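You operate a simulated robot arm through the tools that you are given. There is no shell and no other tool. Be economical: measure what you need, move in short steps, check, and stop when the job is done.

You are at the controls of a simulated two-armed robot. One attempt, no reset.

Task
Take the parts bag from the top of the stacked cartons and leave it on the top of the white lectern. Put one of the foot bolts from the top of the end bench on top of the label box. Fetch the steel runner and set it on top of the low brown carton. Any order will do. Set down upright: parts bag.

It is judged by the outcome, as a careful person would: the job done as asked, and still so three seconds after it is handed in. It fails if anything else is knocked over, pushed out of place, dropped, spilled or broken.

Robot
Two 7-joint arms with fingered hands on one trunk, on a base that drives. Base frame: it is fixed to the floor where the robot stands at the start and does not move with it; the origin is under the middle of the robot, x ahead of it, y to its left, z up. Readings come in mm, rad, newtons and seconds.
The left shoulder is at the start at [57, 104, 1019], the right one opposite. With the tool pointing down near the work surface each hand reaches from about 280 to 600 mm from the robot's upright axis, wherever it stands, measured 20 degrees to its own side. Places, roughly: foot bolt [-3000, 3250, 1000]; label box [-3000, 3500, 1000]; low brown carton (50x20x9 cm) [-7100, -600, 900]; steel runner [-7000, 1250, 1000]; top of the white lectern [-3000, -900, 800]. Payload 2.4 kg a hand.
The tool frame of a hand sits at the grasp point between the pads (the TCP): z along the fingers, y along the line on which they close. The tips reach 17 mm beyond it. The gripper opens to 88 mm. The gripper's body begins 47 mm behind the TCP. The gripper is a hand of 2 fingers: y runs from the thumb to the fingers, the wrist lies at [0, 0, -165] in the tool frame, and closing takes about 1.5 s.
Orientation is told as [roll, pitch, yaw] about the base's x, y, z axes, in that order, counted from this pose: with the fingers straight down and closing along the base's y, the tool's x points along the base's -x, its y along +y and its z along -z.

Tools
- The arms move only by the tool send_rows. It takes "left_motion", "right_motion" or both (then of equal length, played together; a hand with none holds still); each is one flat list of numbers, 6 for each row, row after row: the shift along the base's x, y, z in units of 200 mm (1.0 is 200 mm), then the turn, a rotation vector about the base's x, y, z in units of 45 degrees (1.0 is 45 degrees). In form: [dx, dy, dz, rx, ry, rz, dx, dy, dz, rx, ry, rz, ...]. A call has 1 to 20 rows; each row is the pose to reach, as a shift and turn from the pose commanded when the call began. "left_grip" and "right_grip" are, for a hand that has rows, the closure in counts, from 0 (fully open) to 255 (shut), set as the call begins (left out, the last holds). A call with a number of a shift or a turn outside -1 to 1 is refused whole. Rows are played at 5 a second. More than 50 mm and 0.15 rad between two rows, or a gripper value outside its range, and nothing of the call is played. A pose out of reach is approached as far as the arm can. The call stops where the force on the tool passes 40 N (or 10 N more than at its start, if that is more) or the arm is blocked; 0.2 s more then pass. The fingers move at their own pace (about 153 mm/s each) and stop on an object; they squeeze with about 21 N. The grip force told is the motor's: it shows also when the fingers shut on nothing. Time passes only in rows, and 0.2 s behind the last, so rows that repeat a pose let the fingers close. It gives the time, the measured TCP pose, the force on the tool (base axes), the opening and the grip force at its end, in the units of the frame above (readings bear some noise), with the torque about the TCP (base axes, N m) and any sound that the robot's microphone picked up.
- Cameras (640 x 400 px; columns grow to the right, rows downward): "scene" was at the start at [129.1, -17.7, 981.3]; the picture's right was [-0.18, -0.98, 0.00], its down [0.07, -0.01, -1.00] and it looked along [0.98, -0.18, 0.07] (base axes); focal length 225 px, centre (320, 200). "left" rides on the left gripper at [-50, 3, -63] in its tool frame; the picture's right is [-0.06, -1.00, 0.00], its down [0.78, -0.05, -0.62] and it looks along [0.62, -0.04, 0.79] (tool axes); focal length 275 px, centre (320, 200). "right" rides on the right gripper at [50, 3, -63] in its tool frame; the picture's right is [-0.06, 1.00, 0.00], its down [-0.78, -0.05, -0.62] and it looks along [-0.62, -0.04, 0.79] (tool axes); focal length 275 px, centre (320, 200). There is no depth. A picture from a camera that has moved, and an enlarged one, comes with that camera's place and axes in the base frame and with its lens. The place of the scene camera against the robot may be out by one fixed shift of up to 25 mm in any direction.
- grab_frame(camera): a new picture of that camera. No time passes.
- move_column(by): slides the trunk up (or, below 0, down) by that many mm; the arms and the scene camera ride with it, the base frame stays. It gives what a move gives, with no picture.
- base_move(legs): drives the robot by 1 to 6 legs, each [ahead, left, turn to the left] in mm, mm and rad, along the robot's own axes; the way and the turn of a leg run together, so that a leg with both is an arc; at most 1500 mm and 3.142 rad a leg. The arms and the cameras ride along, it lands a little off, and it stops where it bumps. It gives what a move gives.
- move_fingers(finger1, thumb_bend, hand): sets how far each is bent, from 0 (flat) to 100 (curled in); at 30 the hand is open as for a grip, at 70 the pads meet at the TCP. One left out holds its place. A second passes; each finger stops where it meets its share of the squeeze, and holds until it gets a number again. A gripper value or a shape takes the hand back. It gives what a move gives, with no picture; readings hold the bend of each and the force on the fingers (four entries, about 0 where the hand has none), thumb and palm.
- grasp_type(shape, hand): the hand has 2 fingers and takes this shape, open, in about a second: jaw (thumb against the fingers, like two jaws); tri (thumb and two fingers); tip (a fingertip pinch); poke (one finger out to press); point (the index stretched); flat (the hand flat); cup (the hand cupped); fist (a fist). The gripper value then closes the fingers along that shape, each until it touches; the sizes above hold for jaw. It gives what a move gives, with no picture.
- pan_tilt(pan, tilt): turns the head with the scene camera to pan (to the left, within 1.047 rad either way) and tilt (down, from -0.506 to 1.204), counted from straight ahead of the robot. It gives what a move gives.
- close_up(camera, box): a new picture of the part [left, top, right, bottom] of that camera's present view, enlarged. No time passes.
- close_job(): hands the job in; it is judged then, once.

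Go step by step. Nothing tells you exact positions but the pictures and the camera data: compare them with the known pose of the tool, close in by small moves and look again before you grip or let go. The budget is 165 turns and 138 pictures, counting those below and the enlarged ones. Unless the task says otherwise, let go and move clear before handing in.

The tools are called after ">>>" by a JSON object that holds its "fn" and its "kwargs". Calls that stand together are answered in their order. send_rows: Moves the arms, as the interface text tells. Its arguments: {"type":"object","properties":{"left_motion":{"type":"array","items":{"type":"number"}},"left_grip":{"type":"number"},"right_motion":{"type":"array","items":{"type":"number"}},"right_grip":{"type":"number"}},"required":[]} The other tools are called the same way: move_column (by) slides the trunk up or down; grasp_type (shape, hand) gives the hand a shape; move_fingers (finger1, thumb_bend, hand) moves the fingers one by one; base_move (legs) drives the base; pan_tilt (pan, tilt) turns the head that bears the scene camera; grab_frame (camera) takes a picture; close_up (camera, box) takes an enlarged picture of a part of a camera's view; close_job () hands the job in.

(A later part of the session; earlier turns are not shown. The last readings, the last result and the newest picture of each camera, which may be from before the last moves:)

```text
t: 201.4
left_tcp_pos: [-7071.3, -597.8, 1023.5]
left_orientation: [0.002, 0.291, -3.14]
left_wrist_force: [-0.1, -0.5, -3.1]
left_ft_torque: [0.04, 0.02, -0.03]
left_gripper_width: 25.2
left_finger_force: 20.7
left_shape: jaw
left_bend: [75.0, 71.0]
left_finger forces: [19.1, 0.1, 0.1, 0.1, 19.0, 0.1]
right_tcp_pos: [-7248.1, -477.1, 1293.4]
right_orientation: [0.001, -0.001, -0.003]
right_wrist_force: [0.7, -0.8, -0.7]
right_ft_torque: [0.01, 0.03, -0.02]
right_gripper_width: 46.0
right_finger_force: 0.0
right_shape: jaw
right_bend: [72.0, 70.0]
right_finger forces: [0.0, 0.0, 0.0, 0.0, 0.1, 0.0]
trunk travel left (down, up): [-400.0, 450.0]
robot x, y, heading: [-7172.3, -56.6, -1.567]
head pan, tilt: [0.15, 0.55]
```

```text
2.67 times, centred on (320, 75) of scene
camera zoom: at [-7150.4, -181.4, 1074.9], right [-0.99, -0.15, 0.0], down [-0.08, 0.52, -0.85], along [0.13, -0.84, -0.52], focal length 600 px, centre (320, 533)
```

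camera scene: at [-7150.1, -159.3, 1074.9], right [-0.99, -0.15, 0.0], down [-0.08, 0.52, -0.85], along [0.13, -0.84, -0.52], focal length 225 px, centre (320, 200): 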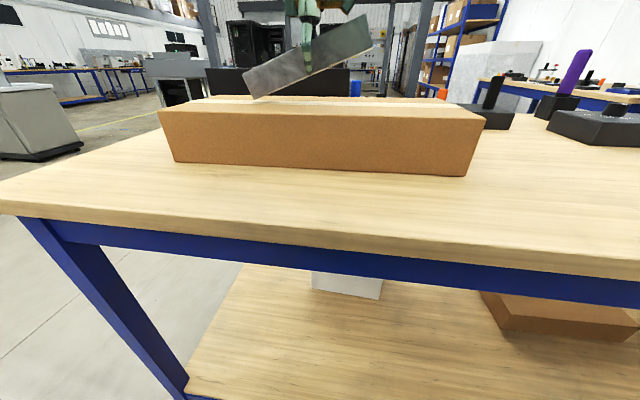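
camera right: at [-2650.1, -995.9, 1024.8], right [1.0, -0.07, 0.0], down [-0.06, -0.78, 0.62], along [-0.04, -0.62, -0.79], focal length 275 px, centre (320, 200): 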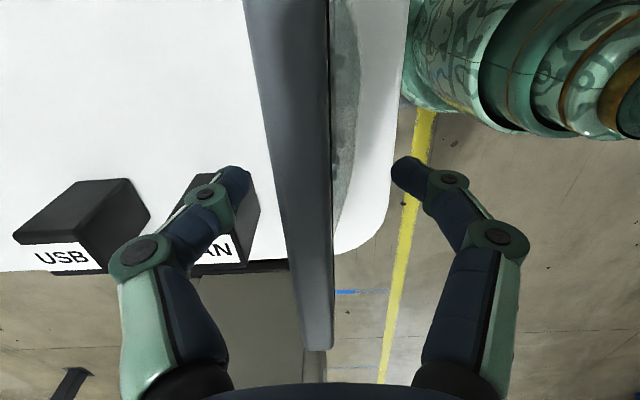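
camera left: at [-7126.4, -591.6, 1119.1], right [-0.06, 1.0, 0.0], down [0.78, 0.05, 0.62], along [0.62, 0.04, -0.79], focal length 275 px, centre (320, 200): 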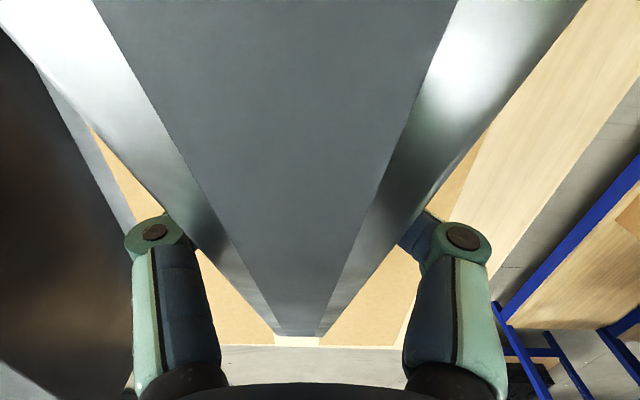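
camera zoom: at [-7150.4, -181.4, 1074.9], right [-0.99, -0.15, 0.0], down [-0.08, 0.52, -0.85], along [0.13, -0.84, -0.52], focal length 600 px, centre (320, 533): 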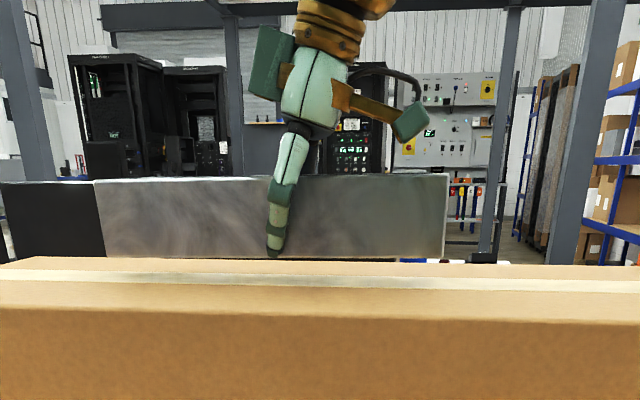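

About 12 mm to go. Lower in small steps watching the force.

>>> {"fn": "send_rows", "kwargs": {"left_motion": [0, 0, -0.02, 0, 0, 0, 0, 0, -0.04, 0, 0, 0, 0, 0, -0.04, 0, 0, 0]}}

>>> {"fn": "send_rows", "kwargs": {"left_motion": [0, 0, -0.01, 0, 0, 0, 0, 0, -0.02, 0, 0, 0, 0, 0, -0.02, 0, 0, 0]}}

>>> {"fn": "close_up", "kwargs": {"camera": "scene", "box": [200, 0, 440, 150]}}

```text
t: 202.2
left_tcp_pos: [-7070.8, -597.5, 1014.0]
left_orientation: [-0.002, 0.29, -3.141]
left_wrist_force: [-0.7, -0.5, -3.2]
left_ft_torque: [0.03, 0.0, 0.0]
left_gripper_width: 24.6
left_finger_force: 21.2
left_shape: jaw
left_bend: [75.0, 71.0]
left_finger forces: [19.1, 0.0, 0.0, 0.0, 19.1, 0.1]
right_tcp_pos: [-7249.1, -477.3, 1291.8]
right_orientation: [-0.001, -0.001, -0.001]
right_wrist_force: [0.1, 0.4, -0.3]
right_ft_torque: [0.0, -0.02, -0.03]
right_gripper_width: 46.2
right_finger_force: 0.0
right_shape: jaw
right_bend: [72.0, 70.0]
right_finger forces: [0.0, 0.0, 0.0, 0.1, 0.0, 0.1]
trunk travel left (down, up): [-400.0, 450.0]
robot x, y, heading: [-7169.2, -60.2, -1.572]
head pan, tilt: [0.15, 0.55]
```

```text
t: 203.0
left_tcp_pos: [-7070.5, -597.0, 1011.3]
left_orientation: [0.001, 0.29, -3.142]
left_wrist_force: [0.3, -0.1, -2.9]
left_ft_torque: [-0.01, 0.05, 0.01]
left_gripper_width: 24.8
left_finger_force: 20.7
left_shape: jaw
left_bend: [75.0, 71.0]
left_finger forces: [19.1, 0.1, 0.0, 0.0, 19.2, 0.0]
right_tcp_pos: [-7250.1, -475.2, 1292.8]
right_orientation: [-0.001, -0.001, -0.004]
right_wrist_force: [-0.4, -0.2, 0.3]
right_ft_torque: [-0.03, 0.03, 0.03]
right_gripper_width: 46.2
right_finger_force: 0.0
right_shape: jaw
right_bend: [72.0, 70.0]
right_finger forces: [0.1, 0.0, 0.1, 0.0, 0.0, 0.0]
trunk travel left (down, up): [-400.0, 450.0]
robot x, y, heading: [-7173.5, -57.5, -1.572]
head pan, tilt: [0.15, 0.55]
```

```text
2.67 times, centred on (320, 75) of scene
camera zoom: at [-7150.4, -181.4, 1074.9], right [-0.99, -0.15, 0.0], down [-0.08, 0.52, -0.85], along [0.13, -0.84, -0.52], focal length 600 px, centre (320, 533)
```

zoom: 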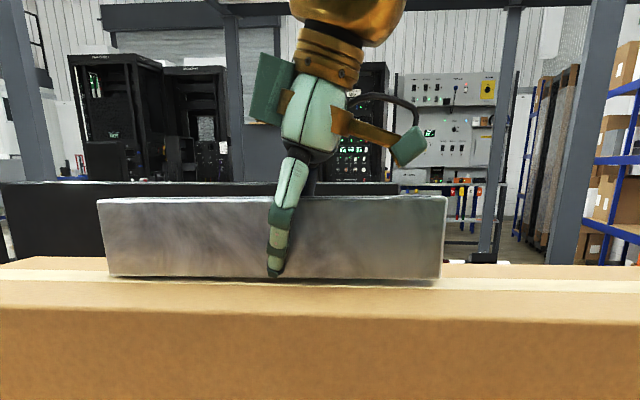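

Almost touching; a few more millimetres.

>>> {"fn": "send_rows", "kwargs": {"left_motion": [0, 0, -0.008, 0, 0, 0, 0, 0, -0.015, 0, 0, 0, 0, 0, -0.015, 0, 0, 0]}}

>>> {"fn": "send_rows", "kwargs": {"left_motion": [0, 0, -0.008, 0, 0, 0, 0, 0, -0.015, 0, 0, 0, 0, 0, -0.015, 0, 0, 0]}}

```text
t: 203.8
left_tcp_pos: [-7072.3, -596.9, 1007.6]
left_orientation: [0.0, 0.289, -3.14]
left_wrist_force: [-0.1, 0.4, -3.8]
left_ft_torque: [0.01, 0.03, -0.03]
left_gripper_width: 25.1
left_finger_force: 21.2
left_shape: jaw
left_bend: [75.0, 71.0]
left_finger forces: [19.1, 0.1, 0.1, 0.1, 19.1, 0.0]
right_tcp_pos: [-7249.8, -477.1, 1292.7]
right_orientation: [-0.001, -0.001, -0.003]
right_wrist_force: [-0.4, 0.7, -0.8]
right_ft_torque: [-0.02, 0.01, -0.01]
right_gripper_width: 46.1
right_finger_force: 0.1
right_shape: jaw
right_bend: [72.0, 70.0]
right_finger forces: [0.0, 0.0, 0.1, 0.1, 0.1, 0.0]
trunk travel left (down, up): [-400.0, 450.0]
robot x, y, heading: [-7169.4, -61.3, -1.566]
head pan, tilt: [0.15, 0.55]
```

```text
t: 204.6
left_tcp_pos: [-7071.5, -597.6, 1007.6]
left_orientation: [0.003, 0.289, -3.14]
left_wrist_force: [-0.1, -2.3, 14.3]
left_ft_torque: [-0.05, -0.05, -0.03]
left_gripper_width: 25.4
left_finger_force: 20.7
left_shape: jaw
left_bend: [75.0, 71.0]
left_finger forces: [24.9, 0.0, 0.0, 0.0, 25.6, 0.1]
right_tcp_pos: [-7249.3, -476.4, 1292.7]
right_orientation: [-0.001, 0.0, -0.003]
right_wrist_force: [-0.5, 0.2, -0.1]
right_ft_torque: [-0.01, 0.02, -0.02]
right_gripper_width: 46.2
right_finger_force: 0.0
right_shape: jaw
right_bend: [72.0, 70.0]
right_finger forces: [0.0, 0.0, 0.0, 0.1, 0.0, 0.0]
trunk travel left (down, up): [-400.0, 450.0]
robot x, y, heading: [-7168.0, -61.8, -1.572]
head pan, tilt: [0.15, 0.55]
```

Contact. Relieve 2.5 mm, open, and look.

>>> {"fn": "send_rows", "kwargs": {"left_motion": [0, 0, 0.012, 0, 0, 0, 0, 0, 0.012, 0, 0, 0]}}

>>> {"fn": "send_rows", "kwargs": {"left_motion": [0, 0, 0, 0, 0, 0, 0, 0, 0, 0, 0, 0, 0, 0, 0, 0, 0, 0, 0, 0, 0, 0, 0, 0, 0, 0, 0, 0, 0, 0], "left_grip": 60}}

>>> {"fn": "close_up", "kwargs": {"camera": "scene", "box": [200, 0, 440, 150]}}

>>> {"fn": "grab_frame", "kwargs": {"camera": "left"}}

```text
t: 205.2
left_tcp_pos: [-7071.1, -597.5, 1007.2]
left_orientation: [-0.002, 0.29, -3.142]
left_wrist_force: [1.3, 0.3, 0.5]
left_ft_torque: [0.01, 0.02, 0.02]
left_gripper_width: 25.3
left_finger_force: 21.3
left_shape: jaw
left_bend: [75.0, 71.0]
left_finger forces: [20.0, 0.0, 0.0, 0.0, 19.9, 0.0]
right_tcp_pos: [-7249.7, -476.5, 1293.6]
right_orientation: [0.0, -0.001, -0.004]
right_wrist_force: [-0.8, -1.2, 0.2]
right_ft_torque: [0.01, 0.03, -0.02]
right_gripper_width: 46.3
right_finger_force: 0.1
right_shape: jaw
right_bend: [72.0, 70.0]
right_finger forces: [0.0, 0.1, 0.1, 0.0, 0.0, 0.1]
trunk travel left (down, up): [-400.0, 450.0]
robot x, y, heading: [-7172.4, -59.4, -1.572]
head pan, tilt: [0.15, 0.55]
```

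```text
t: 206.4
left_tcp_pos: [-7070.0, -597.9, 1008.6]
left_orientation: [0.0, 0.292, -3.142]
left_wrist_force: [0.8, -0.4, 0.1]
left_ft_torque: [0.02, -0.02, 0.01]
left_gripper_width: 67.3
left_finger_force: 0.1
left_shape: jaw
left_bend: [63.0, 59.0]
left_finger forces: [0.0, 0.1, 0.0, 0.0, 0.0, 0.0]
right_tcp_pos: [-7250.4, -476.1, 1292.3]
right_orientation: [0.001, -0.003, -0.003]
right_wrist_force: [-0.5, 1.3, -0.5]
right_ft_torque: [-0.03, 0.0, 0.03]
right_gripper_width: 46.2
right_finger_force: 0.2
right_shape: jaw
right_bend: [72.0, 70.0]
right_finger forces: [0.1, 0.0, 0.0, 0.0, 0.0, 0.0]
trunk travel left (down, up): [-400.0, 450.0]
robot x, y, heading: [-7170.1, -57.9, -1.571]
head pan, tilt: [0.15, 0.55]
```

```text
2.67 times, centred on (320, 75) of scene
camera zoom: at [-7150.4, -181.2, 1074.9], right [-0.99, -0.15, 0.0], down [-0.08, 0.52, -0.85], along [0.13, -0.84, -0.52], focal length 600 px, centre (320, 533)
```

zoom: 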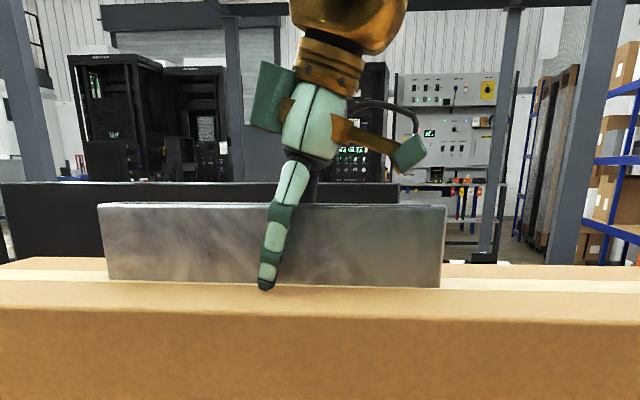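

```text
65 pictures are left
camera left: at [-7137.1, -600.8, 1055.2], right [-0.06, 1.0, -0.02], down [0.57, 0.05, 0.82], along [0.82, 0.04, -0.58], focal length 275 px, centre (320, 200)
```

left: 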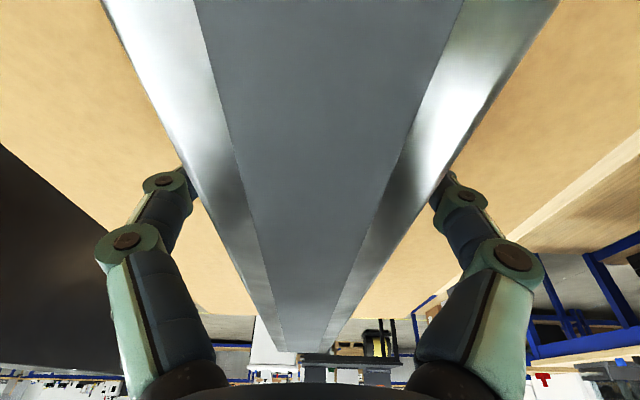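

The runner rests flat on the carton. Raise the hand and back off, then check.

>>> {"fn": "send_rows", "kwargs": {"left_motion": [0, 0, 0.1, 0, 0, 0, 0, 0, 0.3, 0, 0, 0, 0, 0, 0.5, 0, 0, 0, 0, 0, 0.7, 0, 0, 0, 0, 0.1, 0.9, 0, 0.13, 0, 0, 0.25, 0.95, 0, 0.25, 0, 0, 0.4, 0.95, 0, 0.369, 0]}}

>>> {"fn": "base_move", "kwargs": {"legs": [[-350, 0, 0]]}}

>>> {"fn": "grab_frame", "kwargs": {"camera": "scene"}}

```text
t: 208.0
left_tcp_pos: [-7069.0, -517.4, 1197.6]
left_orientation: [-0.001, -0.003, -3.14]
left_wrist_force: [0.4, 0.8, -1.2]
left_ft_torque: [0.04, -0.03, -0.01]
left_gripper_width: 67.1
left_finger_force: 0.0
left_shape: jaw
left_bend: [62.0, 59.0]
left_finger forces: [0.0, 0.0, 0.0, 0.0, 0.1, 0.1]
left hand out of reach, approached as far as the arm can: row 4
right_tcp_pos: [-7248.3, -477.2, 1292.7]
right_orientation: [0.001, 0.002, -0.004]
right_wrist_force: [-0.2, -0.1, 0.1]
right_ft_torque: [0.0, 0.01, 0.0]
right_gripper_width: 46.1
right_finger_force: 0.0
right_shape: jaw
right_bend: [72.0, 70.0]
right_finger forces: [0.0, 0.0, 0.0, 0.1, 0.1, 0.0]
trunk travel left (down, up): [-400.0, 450.0]
robot x, y, heading: [-7168.3, -60.3, -1.572]
head pan, tilt: [0.15, 0.55]
```

```text
t: 210.3
left_tcp_pos: [-7070.1, -160.7, 1196.6]
left_orientation: [0.0, 0.002, -3.142]
left_wrist_force: [-0.3, -0.3, 0.9]
left_ft_torque: [0.02, -0.01, 0.01]
left_gripper_width: 67.2
left_finger_force: 0.0
left_shape: jaw
left_bend: [62.0, 59.0]
left_finger forces: [0.1, 0.0, 0.0, 0.0, 0.0, 0.1]
right_tcp_pos: [-7248.6, -118.2, 1293.5]
right_orientation: [0.001, -0.002, -0.004]
right_wrist_force: [0.4, -0.4, -0.3]
right_ft_torque: [-0.02, -0.01, 0.01]
right_gripper_width: 45.9
right_finger_force: 0.0
right_shape: jaw
right_bend: [72.0, 70.0]
right_finger forces: [0.0, 0.0, 0.0, 0.0, 0.0, 0.1]
trunk travel left (down, up): [-400.0, 450.0]
robot x, y, heading: [-7170.8, 296.2, -1.572]
head pan, tilt: [0.15, 0.55]
```

```text
64 pictures are left
camera scene: at [-7150.4, 176.4, 1075.0], right [-0.99, -0.15, 0.0], down [-0.08, 0.52, -0.85], along [0.13, -0.84, -0.52], focal length 225 px, centre (320, 200)
```

scene: 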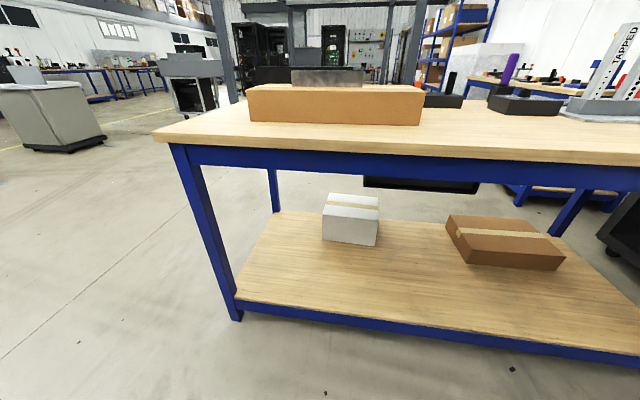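

The runner lies on the carton, undisturbed. Now the bolt. I'll drive back out the way I came, toward the end bench, stopping first before the lectern gap.

>>> {"fn": "base_move", "kwargs": {"legs": [[0, 0, 1.57], [870, 0, 0], [0, 0, -0.737], [1480, 0, 0], [1485, 0, 0], [0, 0, 0.737]]}}

```text
t: 236.4
left_tcp_pos: [-3679.0, -1642.3, 1197.2]
left_orientation: [0.0, -0.001, -1.59]
left_wrist_force: [0.4, 0.1, -0.5]
left_ft_torque: [-0.01, -0.03, 0.0]
left_gripper_width: 67.2
left_finger_force: 0.1
left_shape: jaw
left_bend: [62.0, 59.0]
left_finger forces: [0.0, 0.1, 0.0, 0.0, 0.0, 0.1]
right_tcp_pos: [-3725.8, -1820.6, 1293.3]
right_orientation: [0.0, -0.001, 1.547]
right_wrist_force: [0.3, -0.9, 0.6]
right_ft_torque: [0.04, 0.0, 0.01]
right_gripper_width: 46.0
right_finger_force: 0.0
right_shape: jaw
right_bend: [72.0, 70.0]
right_finger forces: [0.0, 0.0, 0.1, 0.0, 0.0, 0.0]
trunk travel left (down, up): [-400.0, 450.0]
robot x, y, heading: [-4137.2, -1736.7, -0.021]
head pan, tilt: [0.15, 0.55]
```

>>> {"fn": "base_move", "kwargs": {"legs": [[0, 40, 0.021], [1240, 0, 0], [1010, 0, 0], [0, 1300, 0], [0, 1300, 0]]}}

```text
t: 260.3
left_tcp_pos: [-1382.9, 975.1, 1197.7]
left_orientation: [0.0, -0.001, -1.577]
left_wrist_force: [0.1, -0.2, 1.0]
left_ft_torque: [0.01, 0.01, 0.0]
left_gripper_width: 67.0
left_finger_force: 0.0
left_shape: jaw
left_bend: [62.0, 59.0]
left_finger forces: [0.0, 0.0, 0.0, 0.1, 0.1, 0.1]
right_tcp_pos: [-1424.3, 796.6, 1292.2]
right_orientation: [0.0, -0.003, 1.561]
right_wrist_force: [0.1, -0.5, -0.5]
right_ft_torque: [0.01, -0.01, -0.02]
right_gripper_width: 46.1
right_finger_force: 0.1
right_shape: jaw
right_bend: [72.0, 70.0]
right_finger forces: [0.1, 0.0, 0.0, 0.0, 0.0, 0.0]
trunk travel left (down, up): [-400.0, 450.0]
robot x, y, heading: [-1839.9, 877.1, -0.001]
head pan, tilt: [0.15, 0.55]
```

>>> {"fn": "base_move", "kwargs": {"legs": [[-30, 1320, 0], [0, 1320, 0], [0, 0, 3.13]]}}

>>> {"fn": "move_column", "kwargs": {"by": 440}}

>>> {"fn": "pan_tilt", "kwargs": {"pan": 0.0, "tilt": 0.5}}

>>> {"fn": "grab_frame", "kwargs": {"camera": "scene"}}

```text
t: 280.4
left_tcp_pos: [-2309.2, 3418.4, 1197.8]
left_orientation: [0.0, -0.001, 1.555]
left_wrist_force: [0.5, -0.6, -0.1]
left_ft_torque: [-0.02, -0.01, 0.01]
left_gripper_width: 67.2
left_finger_force: 0.1
left_shape: jaw
left_bend: [62.0, 59.0]
left_finger forces: [0.0, 0.0, 0.1, 0.0, 0.0, 0.0]
right_tcp_pos: [-2266.7, 3598.7, 1292.7]
right_orientation: [-0.001, -0.002, -1.59]
right_wrist_force: [0.9, -0.3, 0.0]
right_ft_torque: [-0.02, -0.03, -0.04]
right_gripper_width: 46.1
right_finger_force: 0.1
right_shape: jaw
right_bend: [72.0, 70.0]
right_finger forces: [0.0, 0.0, 0.1, 0.1, 0.0, 0.0]
trunk travel left (down, up): [-400.0, 450.0]
robot x, y, heading: [-1850.5, 3511.5, 3.127]
head pan, tilt: [0.15, 0.55]
```

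```text
refused: 440 is not a number from -400 to 400
```

```text
t: 281.1
left_tcp_pos: [-2310.6, 3418.3, 1198.4]
left_orientation: [0.0, 0.001, 1.554]
left_wrist_force: [0.1, 0.0, -0.2]
left_ft_torque: [0.03, 0.01, -0.02]
left_gripper_width: 66.9
left_finger_force: 0.1
left_shape: jaw
left_bend: [62.0, 59.0]
left_finger forces: [0.0, 0.0, 0.0, 0.1, 0.1, 0.0]
right_tcp_pos: [-2267.9, 3597.0, 1291.1]
right_orientation: [0.0, -0.001, -1.588]
right_wrist_force: [-0.6, -0.4, -0.1]
right_ft_torque: [0.01, 0.0, 0.0]
right_gripper_width: 46.0
right_finger_force: 0.1
right_shape: jaw
right_bend: [72.0, 70.0]
right_finger forces: [0.1, 0.0, 0.1, 0.1, 0.0, 0.0]
trunk travel left (down, up): [-400.0, 450.0]
robot x, y, heading: [-1850.0, 3511.6, 3.128]
head pan, tilt: [0.0, 0.499]
```

```text
63 pictures are left
camera scene: at [-1965.6, 3511.9, 1079.5], right [0.01, 1.0, 0.0], down [0.48, -0.01, -0.88], along [-0.88, 0.01, -0.48], focal length 225 px, centre (320, 200)
```

scene: 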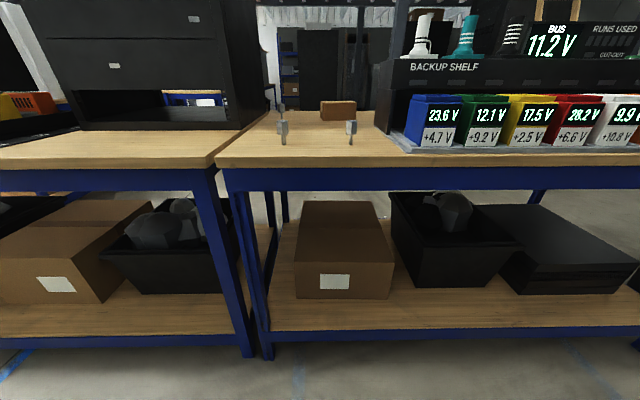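

Raise the trunk as far as is allowed and look over the bench.

>>> {"fn": "move_column", "kwargs": {"by": 400}}

>>> {"fn": "pan_tilt", "kwargs": {"pan": 0.0, "tilt": 0.45}}

>>> {"fn": "grab_frame", "kwargs": {"camera": "scene"}}

>>> {"fn": "close_up", "kwargs": {"camera": "scene", "box": [220, 50, 420, 175]}}

```text
t: 285.0
left_tcp_pos: [-2311.2, 3418.9, 1596.3]
left_orientation: [0.001, 0.0, 1.556]
left_wrist_force: [0.5, 0.8, 0.1]
left_ft_torque: [-0.02, 0.03, 0.0]
left_gripper_width: 67.4
left_finger_force: 0.1
left_shape: jaw
left_bend: [62.0, 59.0]
left_finger forces: [0.0, 0.1, 0.1, 0.0, 0.0, 0.1]
right_tcp_pos: [-2267.3, 3597.1, 1692.8]
right_orientation: [0.0, -0.002, -1.591]
right_wrist_force: [-0.7, 0.0, -1.1]
right_ft_torque: [0.0, 0.01, -0.02]
right_gripper_width: 46.2
right_finger_force: 0.1
right_shape: jaw
right_bend: [72.0, 70.0]
right_finger forces: [0.0, 0.0, 0.0, 0.0, 0.0, 0.1]
trunk travel left (down, up): [-800.0, 50.0]
robot x, y, heading: [-1851.3, 3516.1, 3.129]
head pan, tilt: [0.0, 0.499]
```

```text
t: 285.6
left_tcp_pos: [-2311.1, 3418.2, 1596.5]
left_orientation: [-0.001, 0.001, 1.556]
left_wrist_force: [0.1, 0.4, 0.0]
left_ft_torque: [-0.01, 0.0, -0.01]
left_gripper_width: 67.1
left_finger_force: 0.0
left_shape: jaw
left_bend: [62.0, 59.0]
left_finger forces: [0.1, 0.1, 0.0, 0.0, 0.0, 0.1]
right_tcp_pos: [-2267.7, 3597.9, 1692.7]
right_orientation: [0.0, -0.002, -1.589]
right_wrist_force: [0.5, 0.3, -0.9]
right_ft_torque: [-0.03, -0.03, -0.03]
right_gripper_width: 46.1
right_finger_force: 0.0
right_shape: jaw
right_bend: [72.0, 70.0]
right_finger forces: [0.1, 0.1, 0.0, 0.1, 0.0, 0.0]
trunk travel left (down, up): [-800.0, 50.0]
robot x, y, heading: [-1851.2, 3510.3, 3.124]
head pan, tilt: [0.0, 0.45]
```

```text
62 pictures are left
camera scene: at [-1962.6, 3511.9, 1485.2], right [0.02, 1.0, 0.0], down [0.44, -0.01, -0.9], along [-0.9, 0.01, -0.44], focal length 225 px, centre (320, 200)
```

scene: 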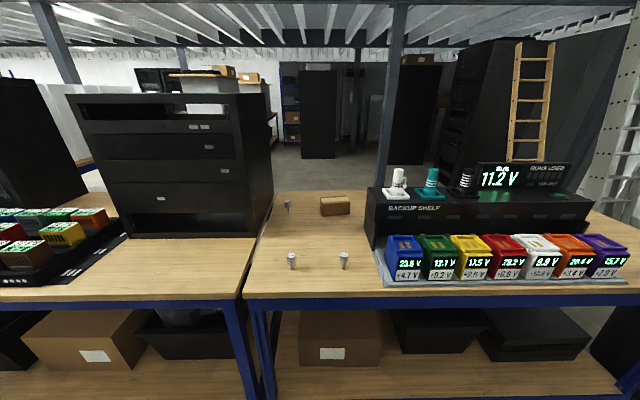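

```text
3.20 times, centred on (320, 112) of scene
camera zoom: at [-1962.6, 3511.9, 1485.2], right [0.02, 1.0, 0.0], down [0.44, -0.01, -0.9], along [-0.9, 0.01, -0.44], focal length 720 px, centre (320, 480)
```

zoom: 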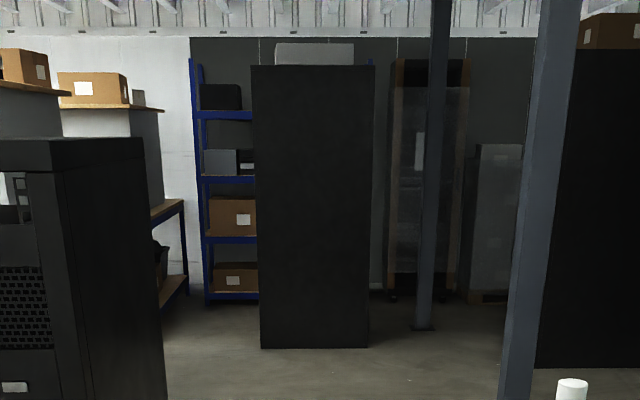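

There is open floor behind the bench; box front at x ≈ -2965, bench spans -2457…-3286, so the rear is the sensible side. Look to the right for a passage around the end.

>>> {"fn": "pan_tilt", "kwargs": {"pan": -0.75, "tilt": 0.45}}

>>> {"fn": "pan_tilt", "kwargs": {"pan": -0.75, "tilt": 0.44}}

>>> {"fn": "grab_frame", "kwargs": {"camera": "scene"}}

```text
t: 286.7
left_tcp_pos: [-2311.6, 3417.7, 1598.0]
left_orientation: [-0.001, 0.0, 1.556]
left_wrist_force: [-0.5, 0.3, -0.3]
left_ft_torque: [0.01, -0.01, -0.03]
left_gripper_width: 67.3
left_finger_force: 0.0
left_shape: jaw
left_bend: [62.0, 59.0]
left_finger forces: [0.0, 0.0, 0.0, 0.0, 0.0, 0.0]
right_tcp_pos: [-2266.9, 3597.5, 1693.3]
right_orientation: [0.0, -0.002, -1.589]
right_wrist_force: [0.3, 0.1, -0.6]
right_ft_torque: [-0.02, -0.02, 0.01]
right_gripper_width: 46.0
right_finger_force: 0.0
right_shape: jaw
right_bend: [72.0, 70.0]
right_finger forces: [0.0, 0.0, 0.1, 0.0, 0.1, 0.0]
trunk travel left (down, up): [-800.0, 50.0]
robot x, y, heading: [-1848.2, 3508.3, 3.125]
head pan, tilt: [-0.75, 0.45]
```

```text
t: 287.3
left_tcp_pos: [-2311.8, 3417.8, 1597.9]
left_orientation: [0.002, 0.001, 1.555]
left_wrist_force: [-0.2, -0.1, -0.4]
left_ft_torque: [0.01, 0.01, 0.01]
left_gripper_width: 67.2
left_finger_force: 0.0
left_shape: jaw
left_bend: [62.0, 59.0]
left_finger forces: [0.0, 0.1, 0.0, 0.0, 0.0, 0.1]
right_tcp_pos: [-2267.5, 3597.2, 1692.6]
right_orientation: [-0.001, -0.001, -1.59]
right_wrist_force: [0.8, 0.4, 0.5]
right_ft_torque: [0.0, -0.01, -0.04]
right_gripper_width: 45.9
right_finger_force: 0.0
right_shape: jaw
right_bend: [72.0, 70.0]
right_finger forces: [0.0, 0.0, 0.0, 0.1, 0.1, 0.0]
trunk travel left (down, up): [-800.0, 50.0]
robot x, y, heading: [-1848.2, 3510.9, 3.125]
head pan, tilt: [-0.75, 0.44]
```

```text
60 pictures are left
camera scene: at [-1937.1, 3574.4, 1486.2], right [0.69, 0.72, 0.0], down [0.31, -0.3, -0.9], along [-0.65, 0.63, -0.43], focal length 225 px, centre (320, 200)
```

scene: 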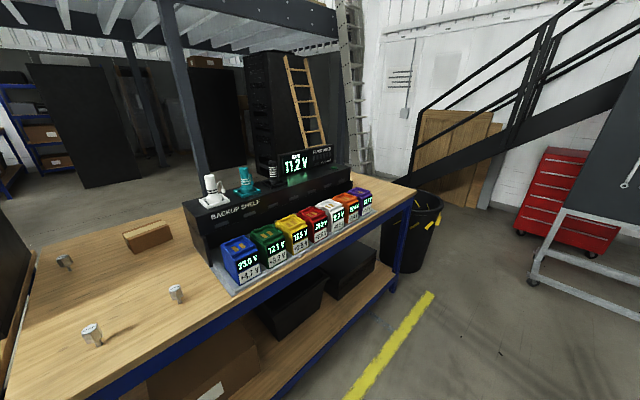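

The way past the bin (≈(-2540,5240)) and the tool cart (≈(-1700,5930)) seems open. I'll drive to (-1980, 4750) and measure them more closely.

>>> {"fn": "base_move", "kwargs": {"legs": [[130, -1250, 0.015]]}}

>>> {"fn": "pan_tilt", "kwargs": {"pan": -1.0, "tilt": 0.6}}

>>> {"fn": "pan_tilt", "kwargs": {"pan": -1.0, "tilt": 0.59}}

>>> {"fn": "grab_frame", "kwargs": {"camera": "scene"}}

```text
t: 293.6
left_tcp_pos: [-2427.3, 4645.0, 1598.1]
left_orientation: [0.0, -0.001, 1.565]
left_wrist_force: [-0.3, -0.7, 0.4]
left_ft_torque: [0.03, -0.01, -0.03]
left_gripper_width: 67.4
left_finger_force: 0.0
left_shape: jaw
left_bend: [62.0, 59.0]
left_finger forces: [0.1, 0.0, 0.0, 0.0, 0.0, 0.1]
right_tcp_pos: [-2383.8, 4825.2, 1692.5]
right_orientation: [0.0, -0.003, -1.582]
right_wrist_force: [0.0, -0.8, -1.0]
right_ft_torque: [0.03, -0.03, 0.0]
right_gripper_width: 46.0
right_finger_force: 0.0
right_shape: jaw
right_bend: [72.0, 70.0]
right_finger forces: [0.0, 0.1, 0.1, 0.1, 0.0, 0.0]
trunk travel left (down, up): [-800.0, 50.0]
robot x, y, heading: [-1970.9, 4744.9, 3.141]
head pan, tilt: [-0.75, 0.44]
```

```text
t: 294.3
left_tcp_pos: [-2426.5, 4645.1, 1597.7]
left_orientation: [0.0, 0.001, 1.566]
left_wrist_force: [-0.9, 0.6, 0.8]
left_ft_torque: [-0.05, -0.02, -0.01]
left_gripper_width: 67.0
left_finger_force: 0.1
left_shape: jaw
left_bend: [62.0, 59.0]
left_finger forces: [0.1, 0.0, 0.0, 0.0, 0.0, 0.0]
right_tcp_pos: [-2385.3, 4824.7, 1693.6]
right_orientation: [0.0, -0.001, -1.583]
right_wrist_force: [0.8, -0.3, 0.6]
right_ft_torque: [0.01, 0.0, 0.01]
right_gripper_width: 46.1
right_finger_force: 0.0
right_shape: jaw
right_bend: [72.0, 70.0]
right_finger forces: [0.0, 0.0, 0.1, 0.0, 0.0, 0.0]
trunk travel left (down, up): [-800.0, 50.0]
robot x, y, heading: [-1968.2, 4743.4, 3.137]
head pan, tilt: [-1.0, 0.6]
```

```text
t: 294.9
left_tcp_pos: [-2427.3, 4645.1, 1596.8]
left_orientation: [0.0, 0.0, 1.565]
left_wrist_force: [-0.4, -0.1, -1.0]
left_ft_torque: [0.01, 0.02, -0.01]
left_gripper_width: 67.4
left_finger_force: 0.0
left_shape: jaw
left_bend: [62.0, 59.0]
left_finger forces: [0.0, 0.0, 0.0, 0.0, 0.1, 0.0]
right_tcp_pos: [-2384.3, 4824.9, 1692.1]
right_orientation: [-0.002, -0.003, -1.581]
right_wrist_force: [0.6, -0.1, -0.6]
right_ft_torque: [-0.04, -0.02, 0.02]
right_gripper_width: 46.1
right_finger_force: 0.1
right_shape: jaw
right_bend: [72.0, 70.0]
right_finger forces: [0.1, 0.0, 0.0, 0.1, 0.1, 0.1]
trunk travel left (down, up): [-800.0, 50.0]
robot x, y, heading: [-1967.3, 4741.6, 3.137]
head pan, tilt: [-1.0, 0.59]
```

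```text
59 pictures are left
camera scene: at [-2035.1, 4816.9, 1472.6], right [0.84, 0.54, 0.0], down [0.3, -0.47, -0.83], along [-0.44, 0.7, -0.56], focal length 225 px, centre (320, 200)
```

scene: 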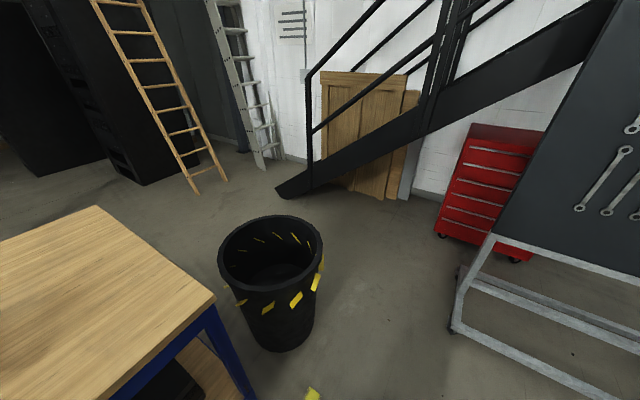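

Measured: bin right edge ≈ x -2400, cart left edge ≈ x -1720, stair foot (-3646,6535), rear area open. Drive: right to (-2045,5900), then ahead to x ≈ -3750, and look.

>>> {"fn": "base_move", "kwargs": {"legs": [[75, -1160, 0], [850, 0, 0], [850, 0, 0]]}}

>>> {"fn": "pan_tilt", "kwargs": {"pan": 1.0, "tilt": 0.5}}

>>> {"fn": "pan_tilt", "kwargs": {"pan": 1.0, "tilt": 0.49}}

>>> {"fn": "grab_frame", "kwargs": {"camera": "scene"}}

```text
t: 309.1
left_tcp_pos: [-4196.7, 5790.5, 1597.8]
left_orientation: [-0.001, 0.0, 1.575]
left_wrist_force: [0.1, -0.2, -0.3]
left_ft_torque: [0.01, 0.0, 0.01]
left_gripper_width: 67.2
left_finger_force: 0.1
left_shape: jaw
left_bend: [62.0, 59.0]
left_finger forces: [0.1, 0.1, 0.1, 0.1, 0.0, 0.0]
right_tcp_pos: [-4155.9, 5968.9, 1692.7]
right_orientation: [0.0, -0.002, -1.571]
right_wrist_force: [-0.3, -2.0, -0.3]
right_ft_torque: [0.01, -0.06, -0.02]
right_gripper_width: 46.0
right_finger_force: 0.2
right_shape: jaw
right_bend: [72.0, 70.0]
right_finger forces: [0.0, 0.0, 0.0, 0.0, 0.0, 0.0]
trunk travel left (down, up): [-800.0, 50.0]
robot x, y, heading: [-3739.1, 5891.1, -3.135]
head pan, tilt: [-1.0, 0.59]
```

```text
t: 311.0
left_tcp_pos: [-4196.9, 5789.8, 1596.5]
left_orientation: [-0.002, 0.0, 1.575]
left_wrist_force: [0.2, -0.1, 0.3]
left_ft_torque: [-0.01, 0.02, 0.02]
left_gripper_width: 67.1
left_finger_force: 0.1
left_shape: jaw
left_bend: [62.0, 59.0]
left_finger forces: [0.0, 0.0, 0.0, 0.0, 0.1, 0.0]
right_tcp_pos: [-4156.1, 5969.8, 1690.2]
right_orientation: [0.0, -0.002, -1.571]
right_wrist_force: [0.2, 1.3, -0.3]
right_ft_torque: [0.02, 0.0, 0.0]
right_gripper_width: 46.1
right_finger_force: 0.0
right_shape: jaw
right_bend: [72.0, 70.0]
right_finger forces: [0.0, 0.0, 0.0, 0.0, 0.1, 0.1]
trunk travel left (down, up): [-800.0, 50.0]
robot x, y, heading: [-3738.9, 5890.5, -3.137]
head pan, tilt: [1.0, 0.499]
```

```text
t: 311.6
left_tcp_pos: [-4196.3, 5789.3, 1598.0]
left_orientation: [0.0, 0.001, 1.575]
left_wrist_force: [0.1, 0.1, 1.0]
left_ft_torque: [0.01, 0.01, 0.02]
left_gripper_width: 67.2
left_finger_force: 0.0
left_shape: jaw
left_bend: [62.0, 59.0]
left_finger forces: [0.0, 0.1, 0.0, 0.1, 0.0, 0.0]
right_tcp_pos: [-4155.4, 5969.8, 1692.9]
right_orientation: [0.0, -0.002, -1.569]
right_wrist_force: [-0.3, 0.3, 0.1]
right_ft_torque: [-0.01, -0.01, -0.05]
right_gripper_width: 46.3
right_finger_force: 0.1
right_shape: jaw
right_bend: [72.0, 70.0]
right_finger forces: [0.0, 0.0, 0.0, 0.0, 0.0, 0.0]
trunk travel left (down, up): [-800.0, 50.0]
robot x, y, heading: [-3740.2, 5895.5, -3.137]
head pan, tilt: [1.0, 0.49]
```

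```text
58 pictures are left
camera scene: at [-3806.9, 5813.2, 1481.6], right [-0.84, 0.54, 0.0], down [0.25, 0.4, -0.88], along [-0.47, -0.74, -0.47], focal length 225 px, centre (320, 200)
```

scene: 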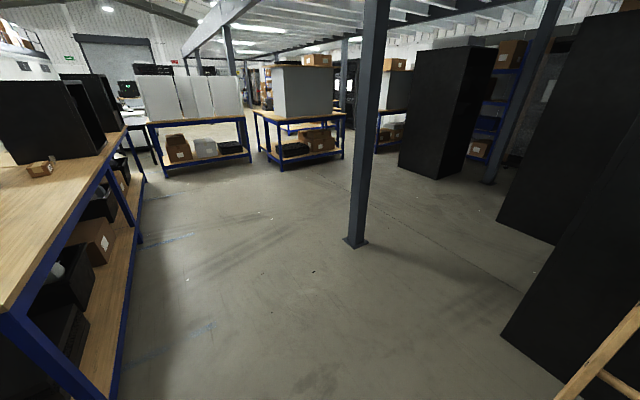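

The lane behind the bench is free. Turn to face +x and strafe right along the bench to y ≈ 3290.

>>> {"fn": "base_move", "kwargs": {"legs": [[0, 0, 3.137], [0, -1300, 0], [0, -1300, 0]]}}

>>> {"fn": "pan_tilt", "kwargs": {"pan": 0.15, "tilt": 0.75}}

>>> {"fn": "pan_tilt", "kwargs": {"pan": 0.15, "tilt": 0.74}}

>>> {"fn": "grab_frame", "kwargs": {"camera": "scene"}}

```text
t: 331.6
left_tcp_pos: [-3319.7, 3367.7, 1598.3]
left_orientation: [-0.001, 0.001, -1.599]
left_wrist_force: [0.0, -0.2, 0.3]
left_ft_torque: [0.03, 0.0, 0.0]
left_gripper_width: 67.4
left_finger_force: 0.1
left_shape: jaw
left_bend: [62.0, 59.0]
left_finger forces: [0.0, 0.1, 0.0, 0.1, 0.0, 0.1]
right_tcp_pos: [-3366.7, 3189.3, 1692.3]
right_orientation: [0.001, -0.003, 1.539]
right_wrist_force: [0.6, 0.6, -0.1]
right_ft_torque: [0.0, 0.01, 0.0]
right_gripper_width: 46.4
right_finger_force: 0.2
right_shape: jaw
right_bend: [72.0, 70.0]
right_finger forces: [0.0, 0.0, 0.1, 0.0, 0.0, 0.0]
trunk travel left (down, up): [-800.0, 50.0]
robot x, y, heading: [-3779.9, 3279.5, -0.027]
head pan, tilt: [1.0, 0.49]
```

```text
t: 332.8
left_tcp_pos: [-3320.0, 3367.5, 1597.0]
left_orientation: [-0.001, -0.001, -1.598]
left_wrist_force: [-0.9, 0.9, -0.3]
left_ft_torque: [0.0, -0.01, 0.01]
left_gripper_width: 67.2
left_finger_force: 0.1
left_shape: jaw
left_bend: [62.0, 59.0]
left_finger forces: [0.0, 0.1, 0.0, 0.1, 0.0, 0.0]
right_tcp_pos: [-3366.6, 3188.5, 1693.0]
right_orientation: [0.0, 0.0, 1.538]
right_wrist_force: [0.2, 0.5, -0.2]
right_ft_torque: [-0.01, 0.01, 0.05]
right_gripper_width: 46.3
right_finger_force: 0.0
right_shape: jaw
right_bend: [72.0, 70.0]
right_finger forces: [0.0, 0.0, 0.0, 0.0, 0.0, 0.1]
trunk travel left (down, up): [-800.0, 50.0]
robot x, y, heading: [-3782.9, 3276.9, -0.032]
head pan, tilt: [0.15, 0.75]
```

```text
t: 333.4
left_tcp_pos: [-3319.8, 3366.5, 1597.2]
left_orientation: [-0.001, 0.0, -1.599]
left_wrist_force: [-0.1, 0.2, -0.8]
left_ft_torque: [-0.02, -0.01, 0.01]
left_gripper_width: 67.2
left_finger_force: 0.1
left_shape: jaw
left_bend: [62.0, 59.0]
left_finger forces: [0.0, 0.0, 0.0, 0.0, 0.0, 0.1]
right_tcp_pos: [-3366.7, 3188.7, 1692.4]
right_orientation: [0.0, -0.002, 1.536]
right_wrist_force: [0.3, 0.1, -0.1]
right_ft_torque: [-0.02, 0.0, -0.01]
right_gripper_width: 45.9
right_finger_force: 0.0
right_shape: jaw
right_bend: [72.0, 70.0]
right_finger forces: [0.0, 0.1, 0.1, 0.1, 0.0, 0.1]
trunk travel left (down, up): [-800.0, 50.0]
robot x, y, heading: [-3779.4, 3279.1, -0.021]
head pan, tilt: [0.15, 0.74]
```

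```text
57 pictures are left
camera scene: at [-3664.5, 3286.6, 1459.7], right [0.12, -0.99, 0.0], down [-0.67, -0.08, -0.74], along [0.73, 0.09, -0.67], focal length 225 px, centre (320, 200)
```

scene: 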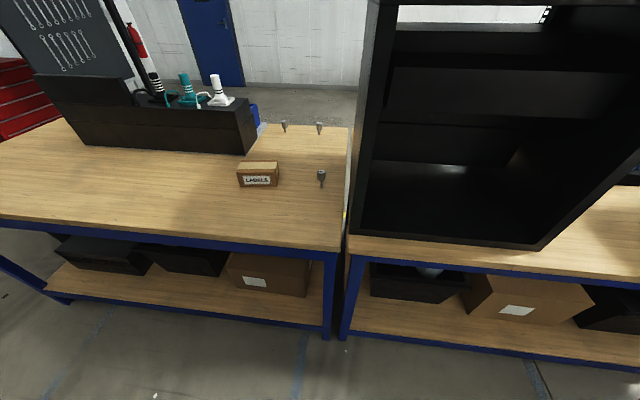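

The "LABELS" box faces this side at ≈ (-3012, 3611), the bolt stands at ≈ (-2988, 3367); the cabinet's side is at y ≈ 3250. Prepare: lower the trunk, straighten heading, retract the right hand, turn the left hand back to yaw 0.

>>> {"fn": "move_column", "kwargs": {"by": -400}}

>>> {"fn": "base_move", "kwargs": {"legs": [[0, 60, 0.026]]}}

>>> {"fn": "send_rows", "kwargs": {"left_motion": [0, 0, 0, 0, 0, 0.166, 0, 0, 0, 0, 0, 0.333, 0, 0, 0, 0, 0, 0.5, 0, 0, 0, 0, 0, 0.666, 0, 0, 0, 0, 0, 0.833, 0, 0, 0, 0, 0, 1.0], "right_motion": [-0.1, -0.05, 0, 0, 0, 0, -0.2, -0.1, 0, 0, 0, 0, -0.3, -0.15, 0, 0, 0, 0, -0.4, -0.2, 0, 0, 0, 0, -0.5, -0.25, 0, 0, 0, 0, -0.6, -0.3, 0, 0, 0, 0], "left_grip": 0}}

>>> {"fn": "send_rows", "kwargs": {"left_motion": [0, 0, 0, 0, 0, 0.166, 0, 0, 0, 0, 0, 0.333, 0, 0, 0, 0, 0, 0.5, 0, 0, 0, 0, 0, 0.666, 0, 0, 0, 0, 0, 0.833, 0, 0, 0, 0, 0, 1.0]}}

>>> {"fn": "grab_frame", "kwargs": {"camera": "scene"}}

```text
t: 337.2
left_tcp_pos: [-3319.3, 3366.9, 1197.8]
left_orientation: [0.0, 0.001, -1.599]
left_wrist_force: [0.0, -0.9, 0.4]
left_ft_torque: [-0.01, -0.01, -0.01]
left_gripper_width: 67.0
left_finger_force: 0.0
left_shape: jaw
left_bend: [62.0, 59.0]
left_finger forces: [0.1, 0.0, 0.0, 0.1, 0.0, 0.0]
right_tcp_pos: [-3368.1, 3189.5, 1292.2]
right_orientation: [-0.002, -0.001, 1.537]
right_wrist_force: [0.2, -0.1, 0.9]
right_ft_torque: [-0.03, 0.01, -0.01]
right_gripper_width: 46.3
right_finger_force: 0.1
right_shape: jaw
right_bend: [72.0, 70.0]
right_finger forces: [0.0, 0.1, 0.0, 0.0, 0.0, 0.1]
trunk travel left (down, up): [-400.0, 450.0]
robot x, y, heading: [-3779.1, 3277.9, -0.027]
head pan, tilt: [0.15, 0.74]
```

```text
t: 338.2
left_tcp_pos: [-3320.6, 3439.7, 1196.2]
left_orientation: [0.0, -0.001, -1.572]
left_wrist_force: [-0.3, -0.2, 0.4]
left_ft_torque: [0.01, 0.01, 0.0]
left_gripper_width: 67.2
left_finger_force: 0.0
left_shape: jaw
left_bend: [62.0, 59.0]
left_finger forces: [0.0, 0.0, 0.0, 0.0, 0.1, 0.1]
right_tcp_pos: [-3363.3, 3260.6, 1292.8]
right_orientation: [-0.001, 0.0, 1.563]
right_wrist_force: [-0.3, 0.0, 0.4]
right_ft_torque: [-0.01, 0.0, -0.03]
right_gripper_width: 46.2
right_finger_force: 0.0
right_shape: jaw
right_bend: [72.0, 70.0]
right_finger forces: [0.0, 0.0, 0.0, 0.1, 0.1, 0.0]
trunk travel left (down, up): [-400.0, 450.0]
robot x, y, heading: [-3780.4, 3342.0, -0.003]
head pan, tilt: [0.15, 0.74]
```

```text
t: 339.6
left_tcp_pos: [-3322.6, 3438.7, 1198.7]
left_orientation: [0.001, -0.002, -0.786]
left_wrist_force: [-0.3, -1.3, 0.1]
left_ft_torque: [-0.02, 0.01, 0.0]
left_gripper_width: 88.0
left_finger_force: 0.0
left_shape: jaw
left_bend: [30.0, 30.0]
left_finger forces: [0.0, 0.0, 0.0, 0.0, 0.0, 0.0]
right_tcp_pos: [-3482.8, 3198.4, 1291.8]
right_orientation: [-0.001, -0.002, 1.564]
right_wrist_force: [-0.2, -0.2, 0.1]
right_ft_torque: [-0.02, -0.01, 0.01]
right_gripper_width: 46.3
right_finger_force: 0.0
right_shape: jaw
right_bend: [72.0, 70.0]
right_finger forces: [0.1, 0.0, 0.0, 0.0, 0.0, 0.1]
trunk travel left (down, up): [-400.0, 450.0]
robot x, y, heading: [-3782.6, 3341.6, -0.001]
head pan, tilt: [0.15, 0.74]
```

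```text
t: 341.0
left_tcp_pos: [-3321.6, 3438.8, 1198.2]
left_orientation: [-0.002, -0.001, 0.001]
left_wrist_force: [0.5, 0.1, -0.9]
left_ft_torque: [-0.03, 0.0, -0.02]
left_gripper_width: 87.8
left_finger_force: 0.0
left_shape: jaw
left_bend: [30.0, 30.0]
left_finger forces: [0.1, 0.0, 0.0, 0.1, 0.0, 0.1]
right_tcp_pos: [-3483.3, 3199.8, 1293.0]
right_orientation: [0.0, -0.002, 1.564]
right_wrist_force: [0.2, -0.1, -0.1]
right_ft_torque: [0.0, 0.0, 0.04]
right_gripper_width: 46.0
right_finger_force: 0.1
right_shape: jaw
right_bend: [72.0, 70.0]
right_finger forces: [0.0, 0.0, 0.0, 0.0, 0.0, 0.1]
trunk travel left (down, up): [-400.0, 450.0]
robot x, y, heading: [-3785.2, 3337.4, -0.008]
head pan, tilt: [0.15, 0.74]
```

```text
56 pictures are left
camera scene: at [-3660.0, 3349.4, 1058.4], right [0.15, -0.99, 0.0], down [-0.67, -0.1, -0.74], along [0.73, 0.11, -0.67], focal length 225 px, centre (320, 200)
```

scene: 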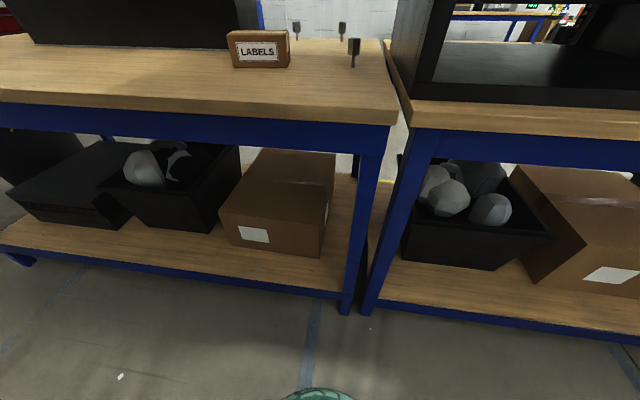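

Retract the right hand a bit more, then drive forward 205 mm to x ≈ -3577.

>>> {"fn": "send_rows", "kwargs": {"right_motion": [-0.1, 0, 0, 0, 0, 0, -0.2, 0, 0, 0, 0, 0]}}

>>> {"fn": "base_move", "kwargs": {"legs": [[205, 0, 0.005]]}}

>>> {"fn": "send_rows", "kwargs": {"left_motion": [0.0, -0.05, 0, 0, -0.12, 0, 0.05, -0.1, 0, 0, -0.25, 0, 0.1, -0.15, 0, 0, -0.38, 0, 0.15, -0.2, 0, 0, -0.51, 0, 0.2, -0.25, 0, 0, -0.64, 0, 0.25, -0.3, -0.1, 0, -0.76, 0, 0.25, -0.35, -0.3, 0, -0.76, 0]}}

>>> {"fn": "grab_frame", "kwargs": {"camera": "left"}}

>>> {"fn": "grab_frame", "kwargs": {"camera": "scene"}}

```text
t: 341.6
left_tcp_pos: [-3322.7, 3439.7, 1198.1]
left_orientation: [-0.002, 0.001, -0.002]
left_wrist_force: [-0.5, 0.1, 0.7]
left_ft_torque: [-0.01, 0.03, 0.02]
left_gripper_width: 87.8
left_finger_force: 0.0
left_shape: jaw
left_bend: [30.0, 30.0]
left_finger forces: [0.0, 0.0, 0.0, 0.0, 0.0, 0.1]
right_tcp_pos: [-3523.6, 3199.0, 1292.0]
right_orientation: [0.001, -0.001, 1.564]
right_wrist_force: [-0.1, -0.1, -0.1]
right_ft_torque: [0.0, 0.01, 0.01]
right_gripper_width: 46.2
right_finger_force: 0.1
right_shape: jaw
right_bend: [72.0, 70.0]
right_finger forces: [0.1, 0.0, 0.1, 0.0, 0.0, 0.1]
trunk travel left (down, up): [-400.0, 450.0]
robot x, y, heading: [-3780.3, 3338.4, -0.003]
head pan, tilt: [0.15, 0.74]
```

```text
t: 343.2
left_tcp_pos: [-3115.1, 3441.9, 1197.1]
left_orientation: [0.0, 0.002, 0.005]
left_wrist_force: [-0.3, -0.4, 1.1]
left_ft_torque: [-0.02, -0.04, 0.01]
left_gripper_width: 87.8
left_finger_force: 0.0
left_shape: jaw
left_bend: [30.0, 30.0]
left_finger forces: [0.1, 0.1, 0.0, 0.0, 0.0, 0.0]
right_tcp_pos: [-3315.2, 3201.7, 1291.6]
right_orientation: [0.001, -0.002, 1.571]
right_wrist_force: [-0.1, 0.5, -0.6]
right_ft_torque: [0.01, -0.01, 0.0]
right_gripper_width: 46.2
right_finger_force: 0.1
right_shape: jaw
right_bend: [72.0, 70.0]
right_finger forces: [0.1, 0.0, 0.1, 0.0, 0.0, 0.1]
trunk travel left (down, up): [-400.0, 450.0]
robot x, y, heading: [-3573.1, 3336.2, 0.003]
head pan, tilt: [0.15, 0.74]
```

```text
t: 344.9
left_tcp_pos: [-3064.5, 3371.1, 1138.0]
left_orientation: [-0.004, -0.598, 0.005]
left_wrist_force: [-0.4, -0.5, 0.2]
left_ft_torque: [-0.03, 0.0, 0.0]
left_gripper_width: 87.8
left_finger_force: 0.1
left_shape: jaw
left_bend: [30.0, 30.0]
left_finger forces: [0.1, 0.0, 0.1, 0.0, 0.0, 0.1]
right_tcp_pos: [-3315.1, 3201.0, 1292.9]
right_orientation: [-0.001, -0.001, 1.571]
right_wrist_force: [0.1, -0.7, 0.3]
right_ft_torque: [-0.02, 0.0, 0.01]
right_gripper_width: 46.2
right_finger_force: 0.0
right_shape: jaw
right_bend: [72.0, 70.0]
right_finger forces: [0.1, 0.0, 0.1, 0.0, 0.0, 0.0]
trunk travel left (down, up): [-400.0, 450.0]
robot x, y, heading: [-3570.9, 3340.9, 0.002]
head pan, tilt: [0.15, 0.74]
```

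```text
55 pictures are left
camera left: at [-3059.8, 3373.6, 1219.4], right [0.05, -1.0, 0.04], down [-1.0, -0.05, 0.07], along [-0.07, -0.04, -1.0], focal length 275 px, centre (320, 200)
```

left: 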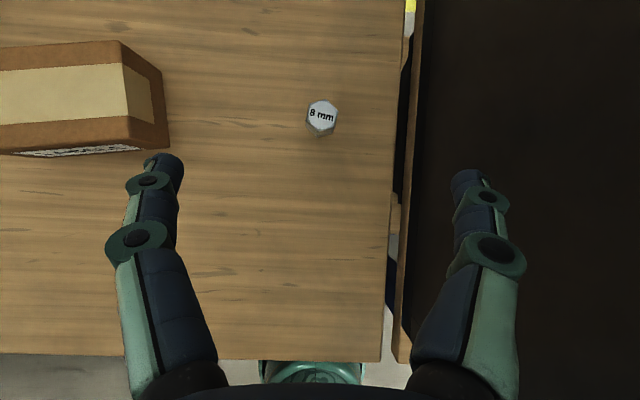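

```text
54 pictures are left
camera scene: at [-3452.8, 3349.9, 1058.4], right [0.15, -0.99, 0.0], down [-0.67, -0.1, -0.74], along [0.73, 0.11, -0.67], focal length 225 px, centre (320, 200)
```

scene: 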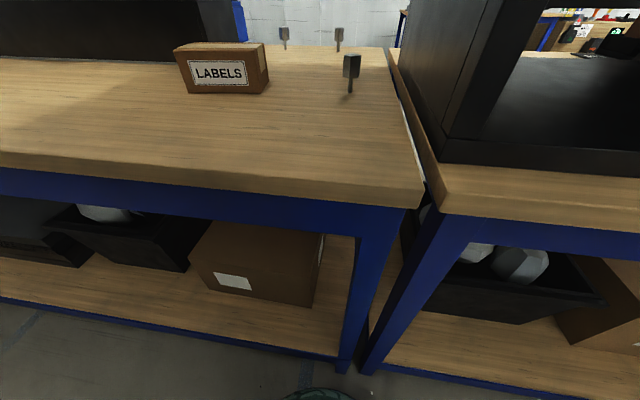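

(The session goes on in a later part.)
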